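You operate a simulated robot arm through the tools that you are given. There is no shell and no other tool. Be economical: measure what you need, move in short steps, check, and stop when the job is done.

You run a simulated two-armed robot. Do the job below in one go: nothing can be reset, and whatever is moved stays where it is left.

## Task
Take the lid off the teal small tin on the window end of the wooden unit and lay it down there.

Only the result counts: the job must be done as asked and must still hold three seconds after the hand-in. Knocking over, shifting, dropping, spilling or breaking anything else fails it. Lids that push on must go on centred and level and be pressed home; caps that screw on are set level and turned clockwise until they are tight.

## Robot
Two 7-joint arms with two-finger parallel grippers on one trunk, on a base that drives. Base frame: it is fixed to the floor where the robot stands at the start and does not move with it; the origin is under the middle of the robot, x ahead of it, y to its left, z up. Readings come in m, degrees, newtons and seconds.
The left shoulder is at the start at [0.05, 0.165, 1.23], the right one opposite. With the tool pointing down near the work surface each hand reaches from about 0.18 to 0.68 m from the robot's upright axis, wherever it stands, measured 20 degrees to its own side. Payload 3.91 kg a hand.
The TCP of each hand is the grasp point between the finger pads, 0.03 m short of the fingertips. In the tool frame z runs along the fingers and y along their closing line. The gripper opens to 0.11 m. The fingers are 0.02 m wide and 0.01 m thick; the gripper's body (0.048 by 0.112 m) begins 0.055 m behind the TCP.
Orientation is that of the tool frame in the base frame, as a unit quaternion [x, y, z, w]. With the fingers straight down and closing along the base's y, the tool's x points along the base's -x, its y along +y and its z along -z.

## Interface
- The arms move only by the tool servo_tool. It takes "left_deltas", "right_deltas" or both (then of equal length, played together; a hand with none holds still); each is a list of rows, each an object of numbers (a shift or turn left out is 0, a gripper value left out holds the last): "tx", "ty", "tz": the shift along the tool's x, y, z in units of 500 mm (1.0 is 500 mm); "rx", "ry", "rz": the turn, a rotation vector about the tool's x, y, z in units of 120 degrees (1.0 is 120 degrees). In form: [{"tx": .., "ty": .., "tz": .., "rx": .., "ry": .., "rz": ..}, ...]. A call has 1 to 10 rows; each row is the pose to reach, as a shift and turn from the pose commanded when the call began, along the tool's axes at that moment. "left_grip" and "right_grip" are, for a hand that has rows, the opening, from 0 (shut) to 1 (fully open), set as the call begins (left out, the last holds). A call with a number of a shift or a turn outside -1 to 1 is refused whole. A row lasts 0.2 s, in which the tool goes at most 0.05 m and 8.6 degrees; a call with a longer step from one row to the next is refused whole, and so is a gripper value outside its range. Where a pose cannot be reached the arm comes as near as it can. A force on the tool above 40 N (or 10 N above the force at the start of the call, whichever is more), or a blocked arm, ends the call early, and 0.2 s more pass. The fingers move at their own pace (about 0.045 m/s each) and stop on an object; they squeeze with about 31 N. The grip force told is the motor's: it shows also when the fingers shut on nothing. Time passes only in rows, and 0.2 s behind the last, so rows that repeat a pose let the fingers close. The reply holds the time, the measured pose of the TCP, the force on the tool along the base axes, the opening and the grip force, in the units named above and with some noise, with the torque about the TCP (base axes, N m) and any sound that the robot's microphone picked up.
- Cameras (640 x 400 px; columns grow to the right, rows downward): "scene" is now at [0.1138, 0.0268, 1.3971]; the picture's right is [0.29, -0.96, 0.00], its down [-0.58, -0.18, -0.80] and it looks along [0.76, 0.23, -0.60] (base axes); focal length 254 px, centre (320, 200). "left" rides on the left gripper at [0.072, -0.017, -0.103] in its tool frame; the picture's right is [0.23, 0.97, 0.00], its down [-0.76, 0.18, -0.62] and it looks along [-0.61, 0.14, 0.78] (tool axes); focal length 222 px, centre (320, 200). "right" rides on the right gripper at [0.072, 0.017, -0.103] in its tool frame; the picture's right is [-0.23, 0.97, 0.00], its down [-0.76, -0.18, -0.62] and it looks along [-0.61, -0.14, 0.78] (tool axes); focal length 222 px, centre (320, 200).
- capture(camera): a new picture of that camera. The clock stands still meanwhile.
- lift_body(by): slides the trunk up (or, below 0, down) by that many m; the arms and the scene camera ride with it, the base frame stays. It gives what a move gives, with no picture.
- roll_base(legs): drives the robot by 1 to 6 legs, each [ahead, left, turn to the left] in m, m and degrees, along the robot's own axes; the way and the turn of a leg run together, so that a leg with both is an arc; at most 1.5 m and 180 degrees a leg. The arms and the cameras ride along, it lands a little off, and it stops where it bumps. It gives what a move gives.
- aim_head(pan, tilt): turns the head with the scene camera to pan (to the left, within 80 degrees either way) and tilt (down, from -29 to 69), counted from straight ahead of the robot. It gives what a move gives.
- measure_at(camera, pixels): for up to 12 pixels [column, row] of the newest picture of that camera ("zoom" is the newest enlarged one), the place [x, y, z] in the base frame of the surface seen there, good to about 0.002 m. The clock stands still meanwhile.
- zoom(camera, box): a new picture of the part [left, top, right, bottom] of that camera's present view, enlarged. The clock stands still meanwhile.
- sign_off(): hands the job in; it is judged then, once.

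Keep the steps short. Do not move on a guess: measure, check each grasp and each placing, and mend mistakes. In all there are 80 turns and 58 pictures (those below and enlarged ones count). Leave the grippers open and the arms clear of the work at the hand-in unless told otherwise, and finish with a single line.

The tools are called after "Request:" as a command line: name --argument value ..., lists and objects as JSON in quotes. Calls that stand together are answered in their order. servo_tool: Moves the arms, as the interface text tells. Its arguments: {"type":"object","properties":{"left_deltas":{"type":"array","items":{"type":"object","properties":{"tx":{"type":"number"},"ty":{"type":"number"},"tz":{"type":"number"},"rx":{"type":"number"},"ry":{"type":"number"},"rz":{"type":"number"}}}},"left_grip":{"type":"number"},"right_deltas":{"type":"array","items":{"type":"object","properties":{"tx":{"type":"number"},"ty":{"type":"number"},"tz":{"type":"number"},"rx":{"type":"number"},"ry":{"type":"number"},"rz":{"type":"number"}}}},"right_grip":{"type":"number"}},"required":[]} The other tools are called the same way: lift_body (by) slides the trunk up or down; roll_base (legs) drives the base; aim_head (pan, tilt) turns the head that bears the scene camera; capture (camera) takes a picture; measure_at (camera, pixels) gives the place of the surface under pixels of a picture; zoom (camera, box) takes an enlarged picture of a part of a camera's view; sign_off () hands the job in.

At the start:

```text
clock: 0.0
left_tcp_pos: [0.4561, 0.3014, 1.1423]
left_tool_rot: [-0.001, 1.0, 0.001, 0.001]
left_wrist_force: [-0.2, 0.2, 0.1]
left_wrist_torque: [0.02, -0.02, 0.01]
left_opening: 0.11
left_gripper_force: 0.1
right_tcp_pos: [0.4044, -0.0982, 1.1661]
right_tool_rot: [0.002, 1.0, -0.001, 0.0]
right_wrist_force: [0.0, 0.0, 0.3]
right_wrist_torque: [-0.02, 0.01, 0.02]
right_opening: 0.11
right_gripper_force: 0.1
trunk travel left (down, up): [-0.45, 0.053]
robot x, y, heading: [-0.0004, 0.0009, -0.2]
head pan, tilt: [17.1, 37.2]
```

scene: 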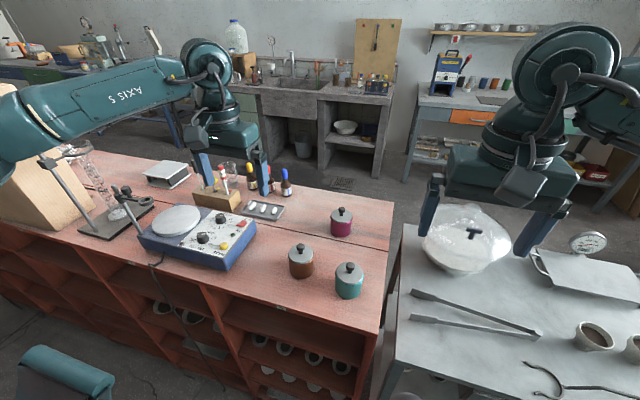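
right: 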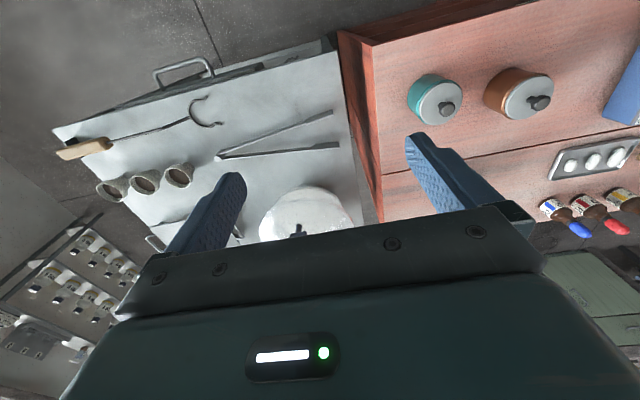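
left: 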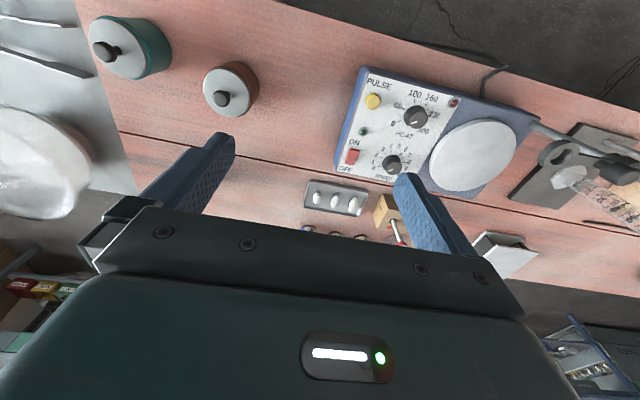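

I see a teal tin at (349,282) on the red wooden unit, with a brown one and a crimson one nearby. I'll zoom in and measure it.

Request:
zoom --camera "scene" --box '[260, 190, 420, 310]'

Request:
measure_at --camera "scene" --pixels '[[349, 266], [349, 274], [340, 274], [358, 274], [349, 293], [349, 302], [300, 247], [341, 210], [376, 300], [393, 203], [320, 300], [375, 260]]'

```text
3.33 times, centred on (340, 250) of scene
```

zoom: 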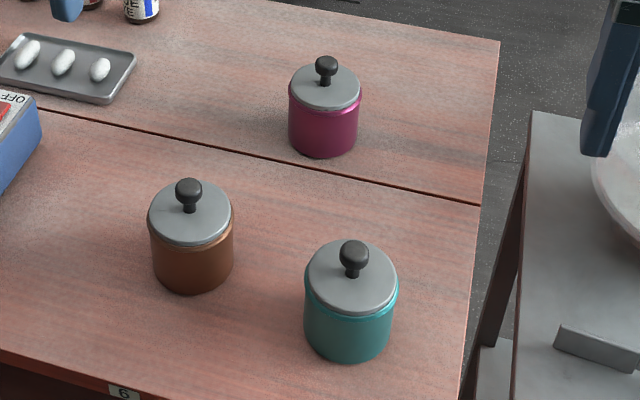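

```text
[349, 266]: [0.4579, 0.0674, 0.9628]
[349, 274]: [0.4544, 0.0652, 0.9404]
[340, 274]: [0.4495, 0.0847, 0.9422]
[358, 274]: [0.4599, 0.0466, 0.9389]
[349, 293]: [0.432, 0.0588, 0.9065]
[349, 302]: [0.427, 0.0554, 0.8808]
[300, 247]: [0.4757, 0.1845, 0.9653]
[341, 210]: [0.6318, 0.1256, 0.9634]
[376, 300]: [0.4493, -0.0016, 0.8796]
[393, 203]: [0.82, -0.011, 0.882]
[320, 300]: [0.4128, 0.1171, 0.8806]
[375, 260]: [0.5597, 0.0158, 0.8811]
```

The tin's lid is at about (0.455, 0.066, 0.94), with its knob at about z 0.96. I don't know yet which end is the window end or whether there are other teal tins, so I'll turn the head to look along the unit.

Request:
aim_head --pan 70 --tilt 20

Request:
capture --camera "scene"

Request:
aim_head --pan -60 --tilt 20

Request:
capture --camera "scene"

```text
clock: 1.2
left_tcp_pos: [0.4557, 0.3013, 1.1418]
left_tool_rot: [-0.002, 1.0, 0.0, 0.0]
left_wrist_force: [-0.4, -0.3, -0.1]
left_wrist_torque: [0.01, 0.0, -0.01]
left_opening: 0.1099
left_gripper_force: 0.1
right_tcp_pos: [0.4047, -0.0983, 1.1666]
right_tool_rot: [0.0, 1.0, 0.0, 0.0]
right_wrist_force: [0.3, 0.3, 0.5]
right_wrist_torque: [0.03, 0.01, 0.03]
right_opening: 0.1101
right_gripper_force: 0.1
trunk travel left (down, up): [-0.45, 0.053]
robot x, y, heading: [-0.0014, 0.0013, -0.1]
head pan, tilt: [70.0, 20.0]
```

```text
53 pictures are left
```

scene: 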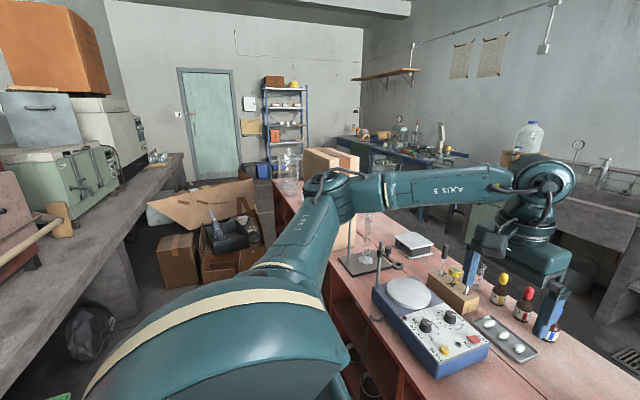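

```text
clock: 3.3
left_tcp_pos: [0.4555, 0.3022, 1.1415]
left_tool_rot: [0.0, 1.0, 0.0, 0.0]
left_wrist_force: [-0.4, 0.8, -0.8]
left_wrist_torque: [0.0, -0.02, -0.01]
left_opening: 0.1101
left_gripper_force: 0.1
right_tcp_pos: [0.4046, -0.0983, 1.1666]
right_tool_rot: [0.001, 1.0, 0.0, 0.001]
right_wrist_force: [-0.1, -0.7, -0.7]
right_wrist_torque: [-0.03, 0.02, -0.02]
right_opening: 0.1099
right_gripper_force: 0.1
trunk travel left (down, up): [-0.45, 0.053]
robot x, y, heading: [-0.0008, 0.0045, 0.1]
head pan, tilt: [-60.0, 20.0]
```

```text
52 pictures are left
```

scene: 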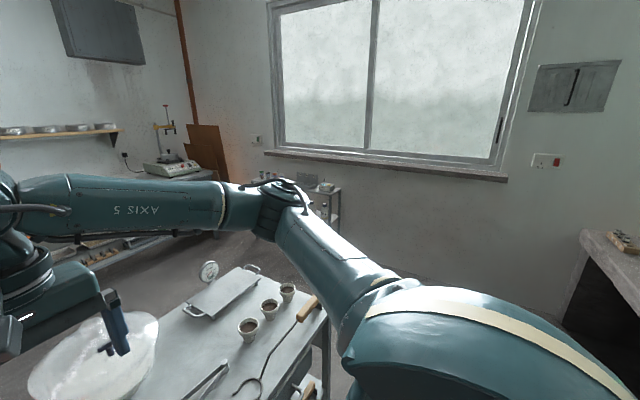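

The window is on the robot's right, so the window end is the right end, where the teal tin stands. I'll turn the head back and take a close zoom of the tin.

Request:
aim_head --pan 8 --tilt 50

Request:
zoom --camera "scene" --box '[240, 100, 400, 260]'

```text
clock: 4.7
left_tcp_pos: [0.4563, 0.3016, 1.1421]
left_tool_rot: [-0.001, 1.0, 0.0, 0.0]
left_wrist_force: [-0.2, -0.3, 0.3]
left_wrist_torque: [0.01, -0.03, 0.03]
left_opening: 0.1098
left_gripper_force: 0.1
right_tcp_pos: [0.4054, -0.0987, 1.1673]
right_tool_rot: [0.0, 1.0, -0.001, 0.0]
right_wrist_force: [-0.5, 0.3, 0.4]
right_wrist_torque: [-0.02, 0.0, -0.01]
right_opening: 0.11
right_gripper_force: 0.1
trunk travel left (down, up): [-0.45, 0.053]
robot x, y, heading: [0.0003, -0.0013, -0.1]
head pan, tilt: [8.0, 50.0]
```

```text
2.50 times, centred on (320, 180) of scene
```

zoom: 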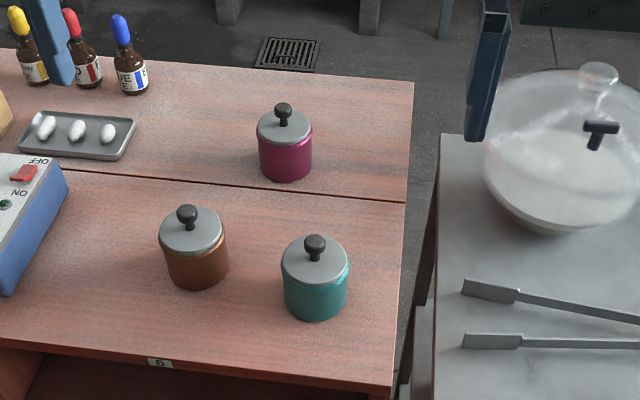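

Next I'll zoom tightly on the tin and measure the knob, lid rim and base.

Request:
zoom --camera "scene" --box '[300, 185, 340, 235]'

Request:
measure_at --camera "scene" --pixels '[[318, 196], [318, 199], [318, 209], [307, 204], [331, 204], [308, 207], [328, 207], [318, 226], [308, 200], [327, 199]]'

```text
8.00 times, centred on (320, 210) of scene
```

zoom: 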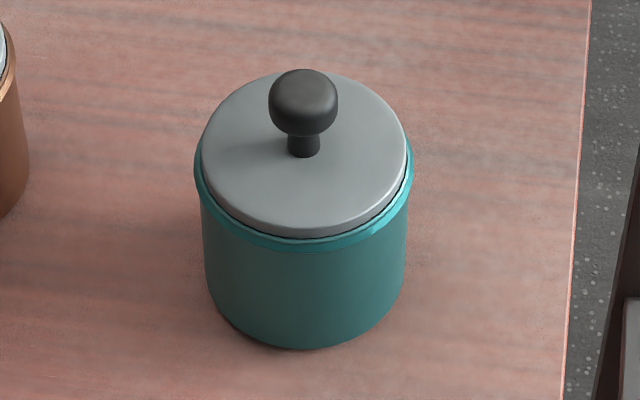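

```text
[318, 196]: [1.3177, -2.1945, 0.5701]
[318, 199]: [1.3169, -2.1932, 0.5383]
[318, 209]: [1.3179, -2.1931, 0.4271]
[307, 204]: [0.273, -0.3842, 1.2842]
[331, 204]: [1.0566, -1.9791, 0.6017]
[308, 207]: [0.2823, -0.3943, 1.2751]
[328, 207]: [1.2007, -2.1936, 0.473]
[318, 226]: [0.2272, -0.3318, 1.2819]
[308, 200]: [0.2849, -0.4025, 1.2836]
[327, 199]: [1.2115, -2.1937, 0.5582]
```

The scene picture those readings came from was the old window view, so I'll measure on the zoom picture instead.

Request:
measure_at --camera "zoom" --pixels '[[303, 80], [303, 100], [272, 102], [334, 102], [303, 180], [210, 150], [400, 150], [303, 225], [250, 95], [370, 105], [303, 300], [303, 380]]'

```text
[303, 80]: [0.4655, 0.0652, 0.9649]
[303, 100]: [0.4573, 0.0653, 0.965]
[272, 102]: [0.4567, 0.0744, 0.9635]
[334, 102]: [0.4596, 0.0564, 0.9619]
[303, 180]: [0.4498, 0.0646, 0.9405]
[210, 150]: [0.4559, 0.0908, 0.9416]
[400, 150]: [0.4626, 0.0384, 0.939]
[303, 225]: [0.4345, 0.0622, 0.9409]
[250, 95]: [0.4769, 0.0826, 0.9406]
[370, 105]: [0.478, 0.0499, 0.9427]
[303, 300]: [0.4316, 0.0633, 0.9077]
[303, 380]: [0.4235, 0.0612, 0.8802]
```

The lid's centre is about (0.459, 0.065) with its top at z 0.941. The knob is 18 mm wide with its top at z 0.966. I'll move the right hand above it at height, in short steps.

Request:
servo_tool --right_deltas '[{"tx": -0.027, "ty": 0.082}, {"tx": -0.054, "ty": 0.164}, {"tx": -0.081, "ty": 0.246}, {"tx": -0.107, "ty": 0.328}, {"tx": -0.107, "ty": 0.328, "tz": 0.08}, {"tx": -0.107, "ty": 0.328, "tz": 0.16}, {"tx": -0.107, "ty": 0.328, "tz": 0.24}, {"tx": -0.107, "ty": 0.328, "tz": 0.24}]' --right_grip 0.5

Request:
capture --camera "right"

```text
clock: 6.5
left_tcp_pos: [0.4571, 0.3009, 1.1415]
left_tool_rot: [-0.001, 1.0, 0.0, 0.0]
left_wrist_force: [-0.4, -1.0, -0.1]
left_wrist_torque: [0.0, -0.02, 0.01]
left_opening: 0.1101
left_gripper_force: 0.0
right_tcp_pos: [0.458, 0.0665, 1.0463]
right_tool_rot: [0.0, 1.0, 0.0, 0.0]
right_wrist_force: [0.1, -0.3, -0.2]
right_wrist_torque: [0.01, -0.01, -0.01]
right_opening: 0.0548
right_gripper_force: 0.1
trunk travel left (down, up): [-0.45, 0.053]
robot x, y, heading: [-0.0, -0.0021, -0.1]
head pan, tilt: [8.0, 50.0]
```

```text
49 pictures are left
```

right: 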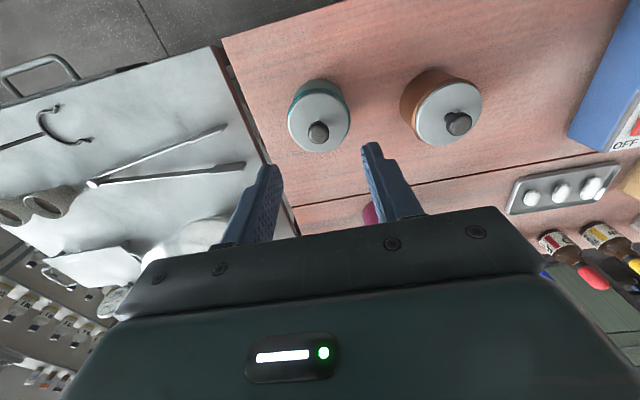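

The hand is above the tin and the knob lies between the fingers. I'll measure the knob and lid rim from this camera.

Request:
measure_at --camera "right" --pixels '[[318, 132], [308, 132], [327, 132], [318, 121], [318, 142], [320, 96], [290, 122], [350, 115], [320, 151]]'

```text
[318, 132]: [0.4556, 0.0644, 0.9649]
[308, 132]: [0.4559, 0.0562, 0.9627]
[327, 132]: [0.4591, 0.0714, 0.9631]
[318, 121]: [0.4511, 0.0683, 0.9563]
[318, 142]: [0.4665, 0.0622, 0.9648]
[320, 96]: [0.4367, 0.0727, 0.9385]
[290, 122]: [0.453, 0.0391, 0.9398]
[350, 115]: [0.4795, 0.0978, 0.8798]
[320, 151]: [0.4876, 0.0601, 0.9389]
```

The knob's centre is about (0.459, 0.0645). I'll shift by 2 mm and lower to TCP z 0.975, which leaves the fingertips about 4 mm above the lid.

Request:
servo_tool --right_deltas '[{"tx": -0.002, "ty": -0.004, "tz": 0.05}, {"tx": -0.002, "ty": -0.004, "tz": 0.09}, {"tx": -0.002, "ty": -0.004, "tz": 0.12}, {"tx": -0.002, "ty": -0.004, "tz": 0.142}, {"tx": -0.002, "ty": -0.004, "tz": 0.142}]'

Request:
zoom --camera "scene" --box '[280, 165, 360, 235]'

Request:
capture --camera "right"

```text
clock: 7.7
left_tcp_pos: [0.4548, 0.3028, 1.14]
left_tool_rot: [-0.001, 1.0, 0.0, 0.0]
left_wrist_force: [0.8, -0.1, 0.4]
left_wrist_torque: [-0.02, -0.03, -0.04]
left_opening: 0.1101
left_gripper_force: 0.1
right_tcp_pos: [0.4595, 0.063, 0.9759]
right_tool_rot: [0.0, 1.0, 0.0, -0.001]
right_wrist_force: [-0.4, 0.8, 0.3]
right_wrist_torque: [0.01, 0.03, 0.0]
right_opening: 0.055
right_gripper_force: 0.0
trunk travel left (down, up): [-0.45, 0.053]
robot x, y, heading: [-0.0001, 0.002, -0.0]
head pan, tilt: [8.0, 50.0]
```

```text
5.71 times, centred on (320, 200) of scene
```

zoom: 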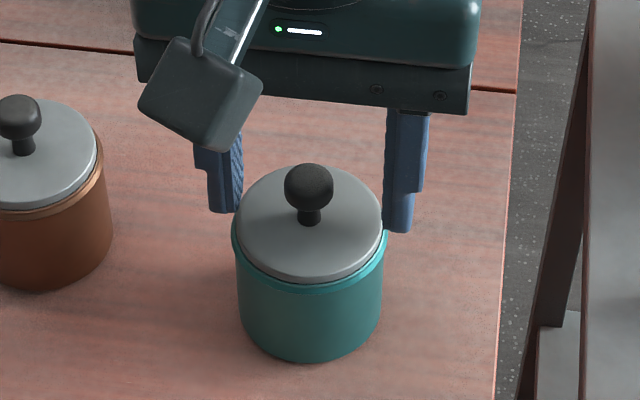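

```text
47 pictures are left
```

right: 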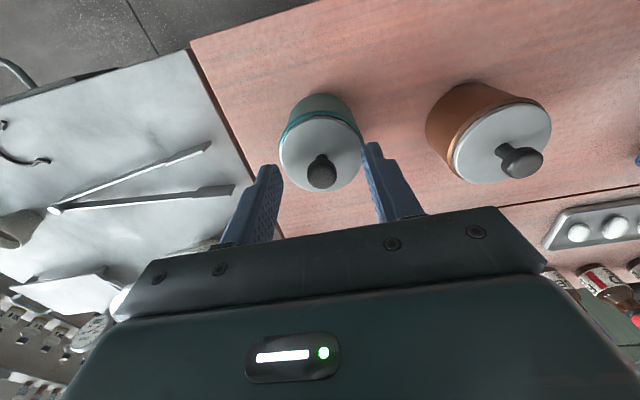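

The fingers straddle the knob evenly, with the tips level with its neck. I'll close them.

Request:
servo_tool --right_deltas '[{}, {}, {}, {}, {}]' --right_grip 0

Request:
zoom --camera "scene" --box '[280, 165, 360, 235]'

```text
clock: 8.9
left_tcp_pos: [0.4557, 0.3015, 1.1417]
left_tool_rot: [-0.001, 1.0, 0.0, 0.0]
left_wrist_force: [-0.9, 1.1, 0.6]
left_wrist_torque: [0.04, 0.0, -0.01]
left_opening: 0.11
left_gripper_force: 0.1
right_tcp_pos: [0.4587, 0.0644, 0.9755]
right_tool_rot: [0.001, 1.0, 0.0, 0.0]
right_wrist_force: [-0.5, 0.0, -0.5]
right_wrist_torque: [0.02, 0.0, -0.01]
right_opening: 0.017
right_gripper_force: 31.1
trunk travel left (down, up): [-0.45, 0.053]
robot x, y, heading: [-0.0021, 0.0017, 0.2]
head pan, tilt: [8.0, 50.0]
heard: snap
```

```text
5.71 times, centred on (320, 200) of scene
```

zoom: 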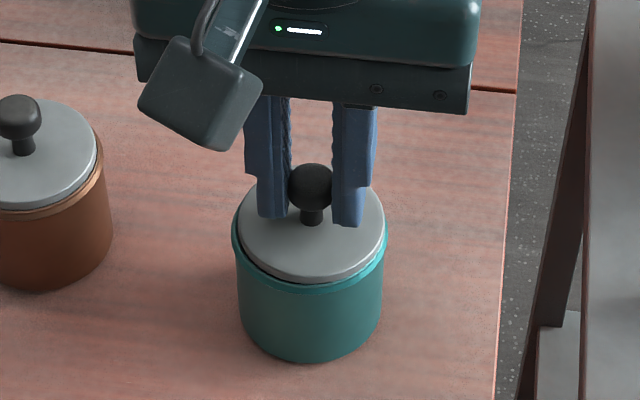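

The opening is 17 mm and the grip force 31 N, so the knob is held. There was a snap sound. I'll lift slowly, a little at a time.

Request:
servo_tool --right_deltas '[{"tz": -0.004}, {"tz": -0.008}, {"tz": -0.012}, {"tz": -0.016}, {"tz": -0.02}, {"tz": -0.024}]'

Request:
zoom --camera "scene" --box '[280, 165, 360, 235]'

```text
clock: 10.3
left_tcp_pos: [0.455, 0.3012, 1.1414]
left_tool_rot: [-0.001, 1.0, 0.0, 0.0]
left_wrist_force: [-0.4, -0.1, 0.0]
left_wrist_torque: [0.01, 0.04, -0.05]
left_opening: 0.11
left_gripper_force: 0.1
right_tcp_pos: [0.4593, 0.0641, 0.9885]
right_tool_rot: [0.001, 1.0, -0.001, 0.0]
right_wrist_force: [-1.0, 0.7, 0.2]
right_wrist_torque: [-0.04, 0.01, 0.02]
right_opening: 0.0171
right_gripper_force: 30.7
trunk travel left (down, up): [-0.45, 0.053]
robot x, y, heading: [-0.004, 0.0039, -0.1]
head pan, tilt: [8.0, 50.0]
```

```text
5.71 times, centred on (320, 200) of scene
```

zoom: 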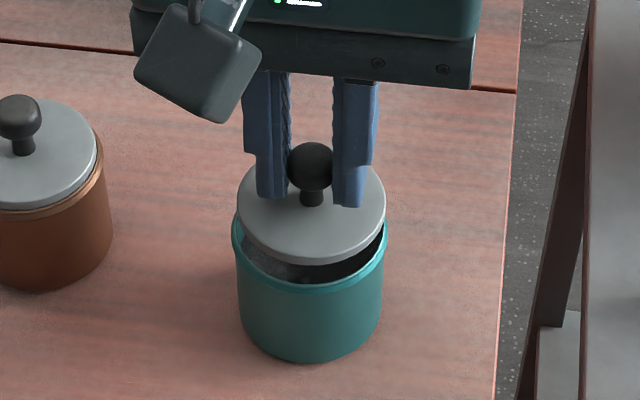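

The lid came off cleanly and the tin stayed put. I'll lift higher and then move over a free patch at about (0.56, 0.052).

Request:
servo_tool --right_deltas '[{"tz": -0.04}, {"tz": -0.08}, {"tz": -0.12}, {"tx": -0.05, "ty": -0.006, "tz": -0.12}, {"tx": -0.1, "ty": -0.012, "tz": -0.12}, {"tx": -0.15, "ty": -0.018, "tz": -0.12}, {"tx": -0.202, "ty": -0.024, "tz": -0.12}, {"tx": -0.202, "ty": -0.024, "tz": -0.12}]'

Request:
capture --camera "scene"

Request:
zoom --camera "scene" --box '[270, 115, 370, 235]'

```text
clock: 12.1
left_tcp_pos: [0.4562, 0.3019, 1.1413]
left_tool_rot: [0.0, 1.0, 0.0, 0.0]
left_wrist_force: [0.4, -0.4, -0.1]
left_wrist_torque: [0.03, 0.01, 0.03]
left_opening: 0.11
left_gripper_force: 0.1
right_tcp_pos: [0.561, 0.0518, 1.0472]
right_tool_rot: [0.001, 1.0, 0.0, 0.0]
right_wrist_force: [0.6, 0.4, 0.1]
right_wrist_torque: [0.01, 0.01, -0.02]
right_opening: 0.017
right_gripper_force: 30.4
trunk travel left (down, up): [-0.45, 0.053]
robot x, y, heading: [0.0027, -0.0005, 0.2]
head pan, tilt: [8.0, 50.0]
```

```text
44 pictures are left
```

scene: 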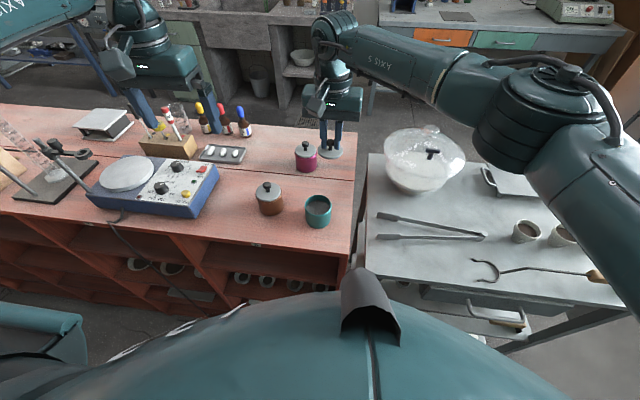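

```text
3.33 times, centred on (320, 175) of scene
```

zoom: 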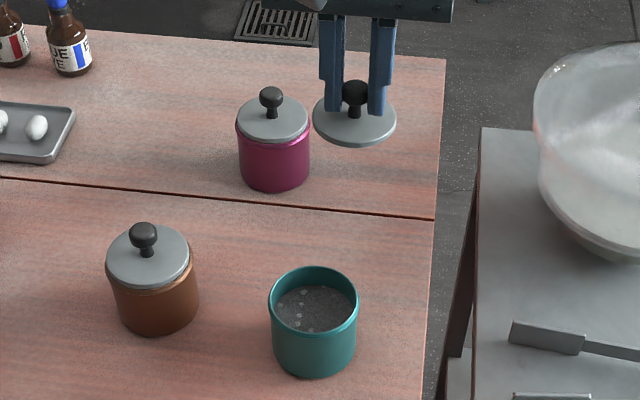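

The tin is open and the lid hangs level. I'll measure the table seam, the crimson tin and the table edge to check the landing spot.

Request:
measure_at --camera "zoom" --pixels '[[370, 209], [370, 170], [370, 240], [435, 205], [274, 160], [303, 130], [355, 130], [316, 120], [394, 122], [430, 250], [355, 147]]'

```text
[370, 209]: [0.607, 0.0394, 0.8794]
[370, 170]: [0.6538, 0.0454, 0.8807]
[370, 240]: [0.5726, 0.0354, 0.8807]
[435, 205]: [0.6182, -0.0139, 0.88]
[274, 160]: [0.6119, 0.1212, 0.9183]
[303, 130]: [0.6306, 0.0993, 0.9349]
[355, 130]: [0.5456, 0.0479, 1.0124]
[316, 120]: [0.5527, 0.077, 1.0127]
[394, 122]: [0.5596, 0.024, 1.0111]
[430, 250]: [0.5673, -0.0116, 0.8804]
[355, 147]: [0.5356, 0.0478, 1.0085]
```

The landing spot is clear and in front of the seam at x 0.607. The lid top sits 35 mm below the TCP, so I'll lower to z 0.934 and then look at the gap.

Request:
servo_tool --right_deltas '[{"tz": 0.06}, {"tz": 0.12}, {"tz": 0.17}, {"tz": 0.2}, {"tz": 0.226}, {"tz": 0.226}]'

Request:
zoom --camera "scene" --box '[300, 130, 360, 190]'

```text
clock: 13.5
left_tcp_pos: [0.4555, 0.3023, 1.1413]
left_tool_rot: [-0.001, 1.0, -0.001, 0.0]
left_wrist_force: [-0.5, 1.3, 0.0]
left_wrist_torque: [-0.01, -0.03, -0.02]
left_opening: 0.1098
left_gripper_force: 0.0
right_tcp_pos: [0.5619, 0.0515, 0.9349]
right_tool_rot: [0.002, 1.0, 0.0, 0.001]
right_wrist_force: [-1.0, -0.7, -0.5]
right_wrist_torque: [0.01, -0.01, -0.03]
right_opening: 0.0169
right_gripper_force: 30.6
trunk travel left (down, up): [-0.45, 0.053]
robot x, y, heading: [0.0012, -0.0019, 0.1]
head pan, tilt: [8.0, 50.0]
```

```text
6.67 times, centred on (330, 160) of scene
```

zoom: 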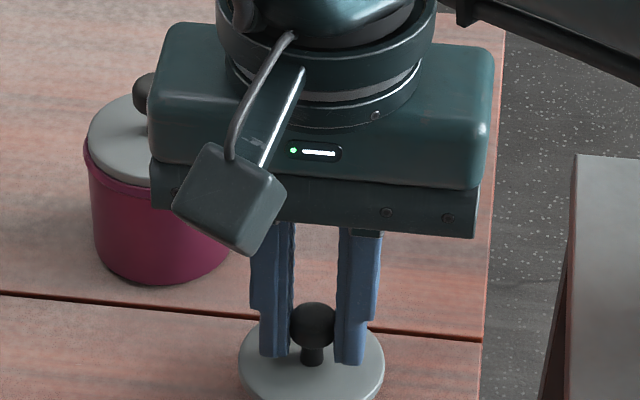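

Nothing is touching yet. I'll go down 2 mm per row and watch the force.

Request:
servo_tool --right_deltas '[{"tz": 0.004}, {"tz": 0.008}, {"tz": 0.012}, {"tz": 0.014}]'

Request:
zoom --camera "scene" --box '[305, 155, 355, 195]'

```text
clock: 14.5
left_tcp_pos: [0.4547, 0.3012, 1.142]
left_tool_rot: [-0.001, 1.0, 0.001, 0.0]
left_wrist_force: [0.0, -0.5, -0.9]
left_wrist_torque: [-0.03, 0.0, 0.0]
left_opening: 0.1099
left_gripper_force: 0.0
right_tcp_pos: [0.561, 0.0512, 0.9278]
right_tool_rot: [-0.001, 1.0, -0.001, 0.0]
right_wrist_force: [1.1, 0.5, -0.2]
right_wrist_torque: [-0.01, -0.01, -0.01]
right_opening: 0.0169
right_gripper_force: 31.3
trunk travel left (down, up): [-0.45, 0.053]
robot x, y, heading: [0.0003, 0.0025, 0.1]
head pan, tilt: [8.0, 50.0]
```

```text
10.00 times, centred on (330, 175) of scene
```

zoom: 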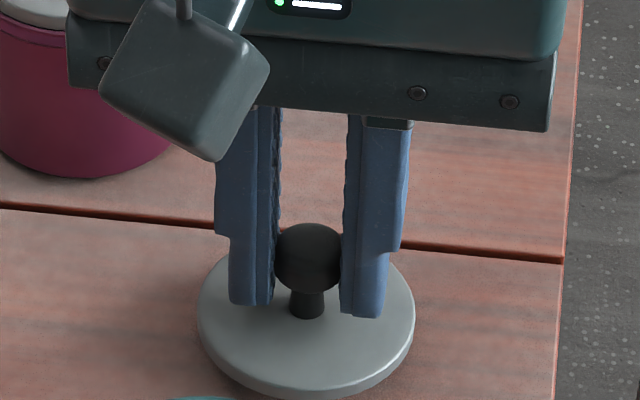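

Request:
measure_at --camera "zoom" --pixels '[[306, 350], [306, 376], [306, 386], [306, 392], [180, 340], [440, 340]]'

Request:
servo_tool --right_deltas '[{"tz": 0.002}, {"tz": 0.004}, {"tz": 0.004}]'

```text
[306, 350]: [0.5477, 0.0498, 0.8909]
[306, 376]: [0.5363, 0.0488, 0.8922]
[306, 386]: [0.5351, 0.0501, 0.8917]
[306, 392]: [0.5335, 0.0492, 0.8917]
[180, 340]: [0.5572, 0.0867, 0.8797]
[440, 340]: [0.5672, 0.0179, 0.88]
```

```text
clock: 15.3
left_tcp_pos: [0.4556, 0.3015, 1.1425]
left_tool_rot: [0.0, 1.0, 0.0, 0.0]
left_wrist_force: [-0.5, 0.2, 0.1]
left_wrist_torque: [0.02, 0.0, -0.01]
left_opening: 0.1098
left_gripper_force: 0.2
right_tcp_pos: [0.5588, 0.0516, 0.9267]
right_tool_rot: [0.001, 1.0, 0.0, 0.001]
right_wrist_force: [1.5, -0.6, 4.6]
right_wrist_torque: [-0.08, -0.02, 0.01]
right_opening: 0.0172
right_gripper_force: 31.0
trunk travel left (down, up): [-0.45, 0.053]
robot x, y, heading: [-0.0025, -0.001, 0.2]
head pan, tilt: [8.0, 50.0]
```

The upward force is 4.6 N, so the lid is on the table. I'll open the fingers.

Request:
servo_tool --right_deltas '[{}, {}, {}, {}]' --right_grip 0.5

Request:
servo_tool --right_deltas '[{"tz": -0.03}, {"tz": -0.1}, {"tz": -0.2}, {"tz": -0.3}, {"tz": -0.4}, {"tz": -0.45}, {"tz": -0.45}]'

Request:
zoom --camera "scene" --box '[270, 115, 370, 235]'

```text
clock: 16.3
left_tcp_pos: [0.4564, 0.3027, 1.1417]
left_tool_rot: [-0.001, 1.0, 0.0, 0.0]
left_wrist_force: [0.0, -0.7, 0.0]
left_wrist_torque: [0.0, -0.02, 0.03]
left_opening: 0.1099
left_gripper_force: 0.0
right_tcp_pos: [0.5599, 0.0515, 0.9247]
right_tool_rot: [0.001, 1.0, -0.001, 0.0]
right_wrist_force: [-0.3, -0.1, -0.4]
right_wrist_torque: [-0.03, 0.02, 0.02]
right_opening: 0.0551
right_gripper_force: 0.0
trunk travel left (down, up): [-0.45, 0.053]
robot x, y, heading: [-0.0007, 0.0002, -0.0]
head pan, tilt: [8.0, 50.0]
```

```text
clock: 17.9
left_tcp_pos: [0.4549, 0.3015, 1.1416]
left_tool_rot: [-0.001, 1.0, 0.0, 0.0]
left_wrist_force: [0.4, -0.1, -0.7]
left_wrist_torque: [0.0, 0.0, 0.0]
left_opening: 0.1099
left_gripper_force: 0.2
right_tcp_pos: [0.5609, 0.0524, 1.1511]
right_tool_rot: [0.001, 1.0, 0.0, -0.001]
right_wrist_force: [-1.0, -0.4, 0.4]
right_wrist_torque: [0.01, -0.01, 0.01]
right_opening: 0.055
right_gripper_force: 0.0
trunk travel left (down, up): [-0.45, 0.053]
robot x, y, heading: [0.0005, 0.0015, 0.2]
head pan, tilt: [8.0, 50.0]
```

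```text
3.33 times, centred on (320, 175) of scene
```

zoom: 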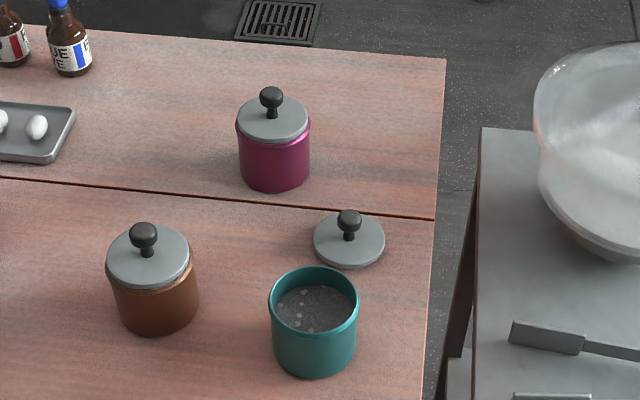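

The lid lies flat on the window end, the tin stands open, and nothing else has moved. I'll open the gripper fully and draw the right arm back to its starting place.

Request:
servo_tool --right_deltas '[{"tx": 0.07, "ty": -0.06}, {"tx": 0.14, "ty": -0.12}, {"tx": 0.21, "ty": -0.18}, {"tx": 0.28, "ty": -0.24}, {"tx": 0.3, "ty": -0.3}, {"tx": 0.3, "ty": -0.3}]' --right_grip 1

Request:
zoom --camera "scene" --box '[240, 100, 400, 240]'

```text
clock: 19.3
left_tcp_pos: [0.4554, 0.302, 1.141]
left_tool_rot: [-0.001, 1.0, 0.0, 0.0]
left_wrist_force: [-0.3, 0.2, 0.3]
left_wrist_torque: [-0.01, 0.02, -0.02]
left_opening: 0.11
left_gripper_force: 0.1
right_tcp_pos: [0.4086, -0.0993, 1.1497]
right_tool_rot: [0.001, 1.0, 0.0, -0.001]
right_wrist_force: [0.0, -0.8, 0.0]
right_wrist_torque: [0.0, -0.01, 0.03]
right_opening: 0.11
right_gripper_force: 0.0
trunk travel left (down, up): [-0.45, 0.053]
robot x, y, heading: [-0.0034, -0.0011, -0.1]
head pan, tilt: [8.0, 50.0]
```

```text
2.86 times, centred on (320, 170) of scene
```

zoom: 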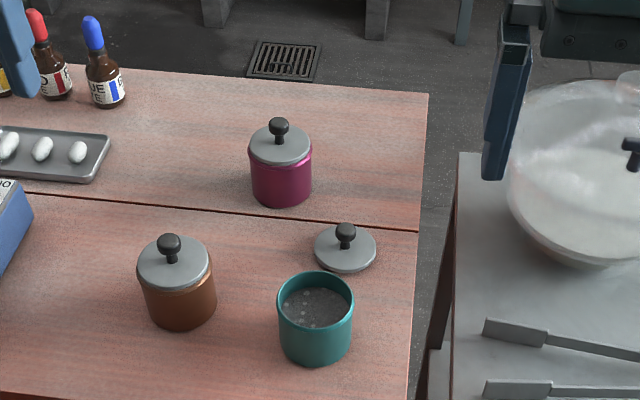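

The arms are clear, both grippers are open and the lid is lying flat, so I'm handing in.

Request:
sign_off

```text
The job is handed in.
```

The teal tin's lid is off and lying flat, knob up, on the window end of the wooden unit; the tin stayed in place and nothing else was moved.
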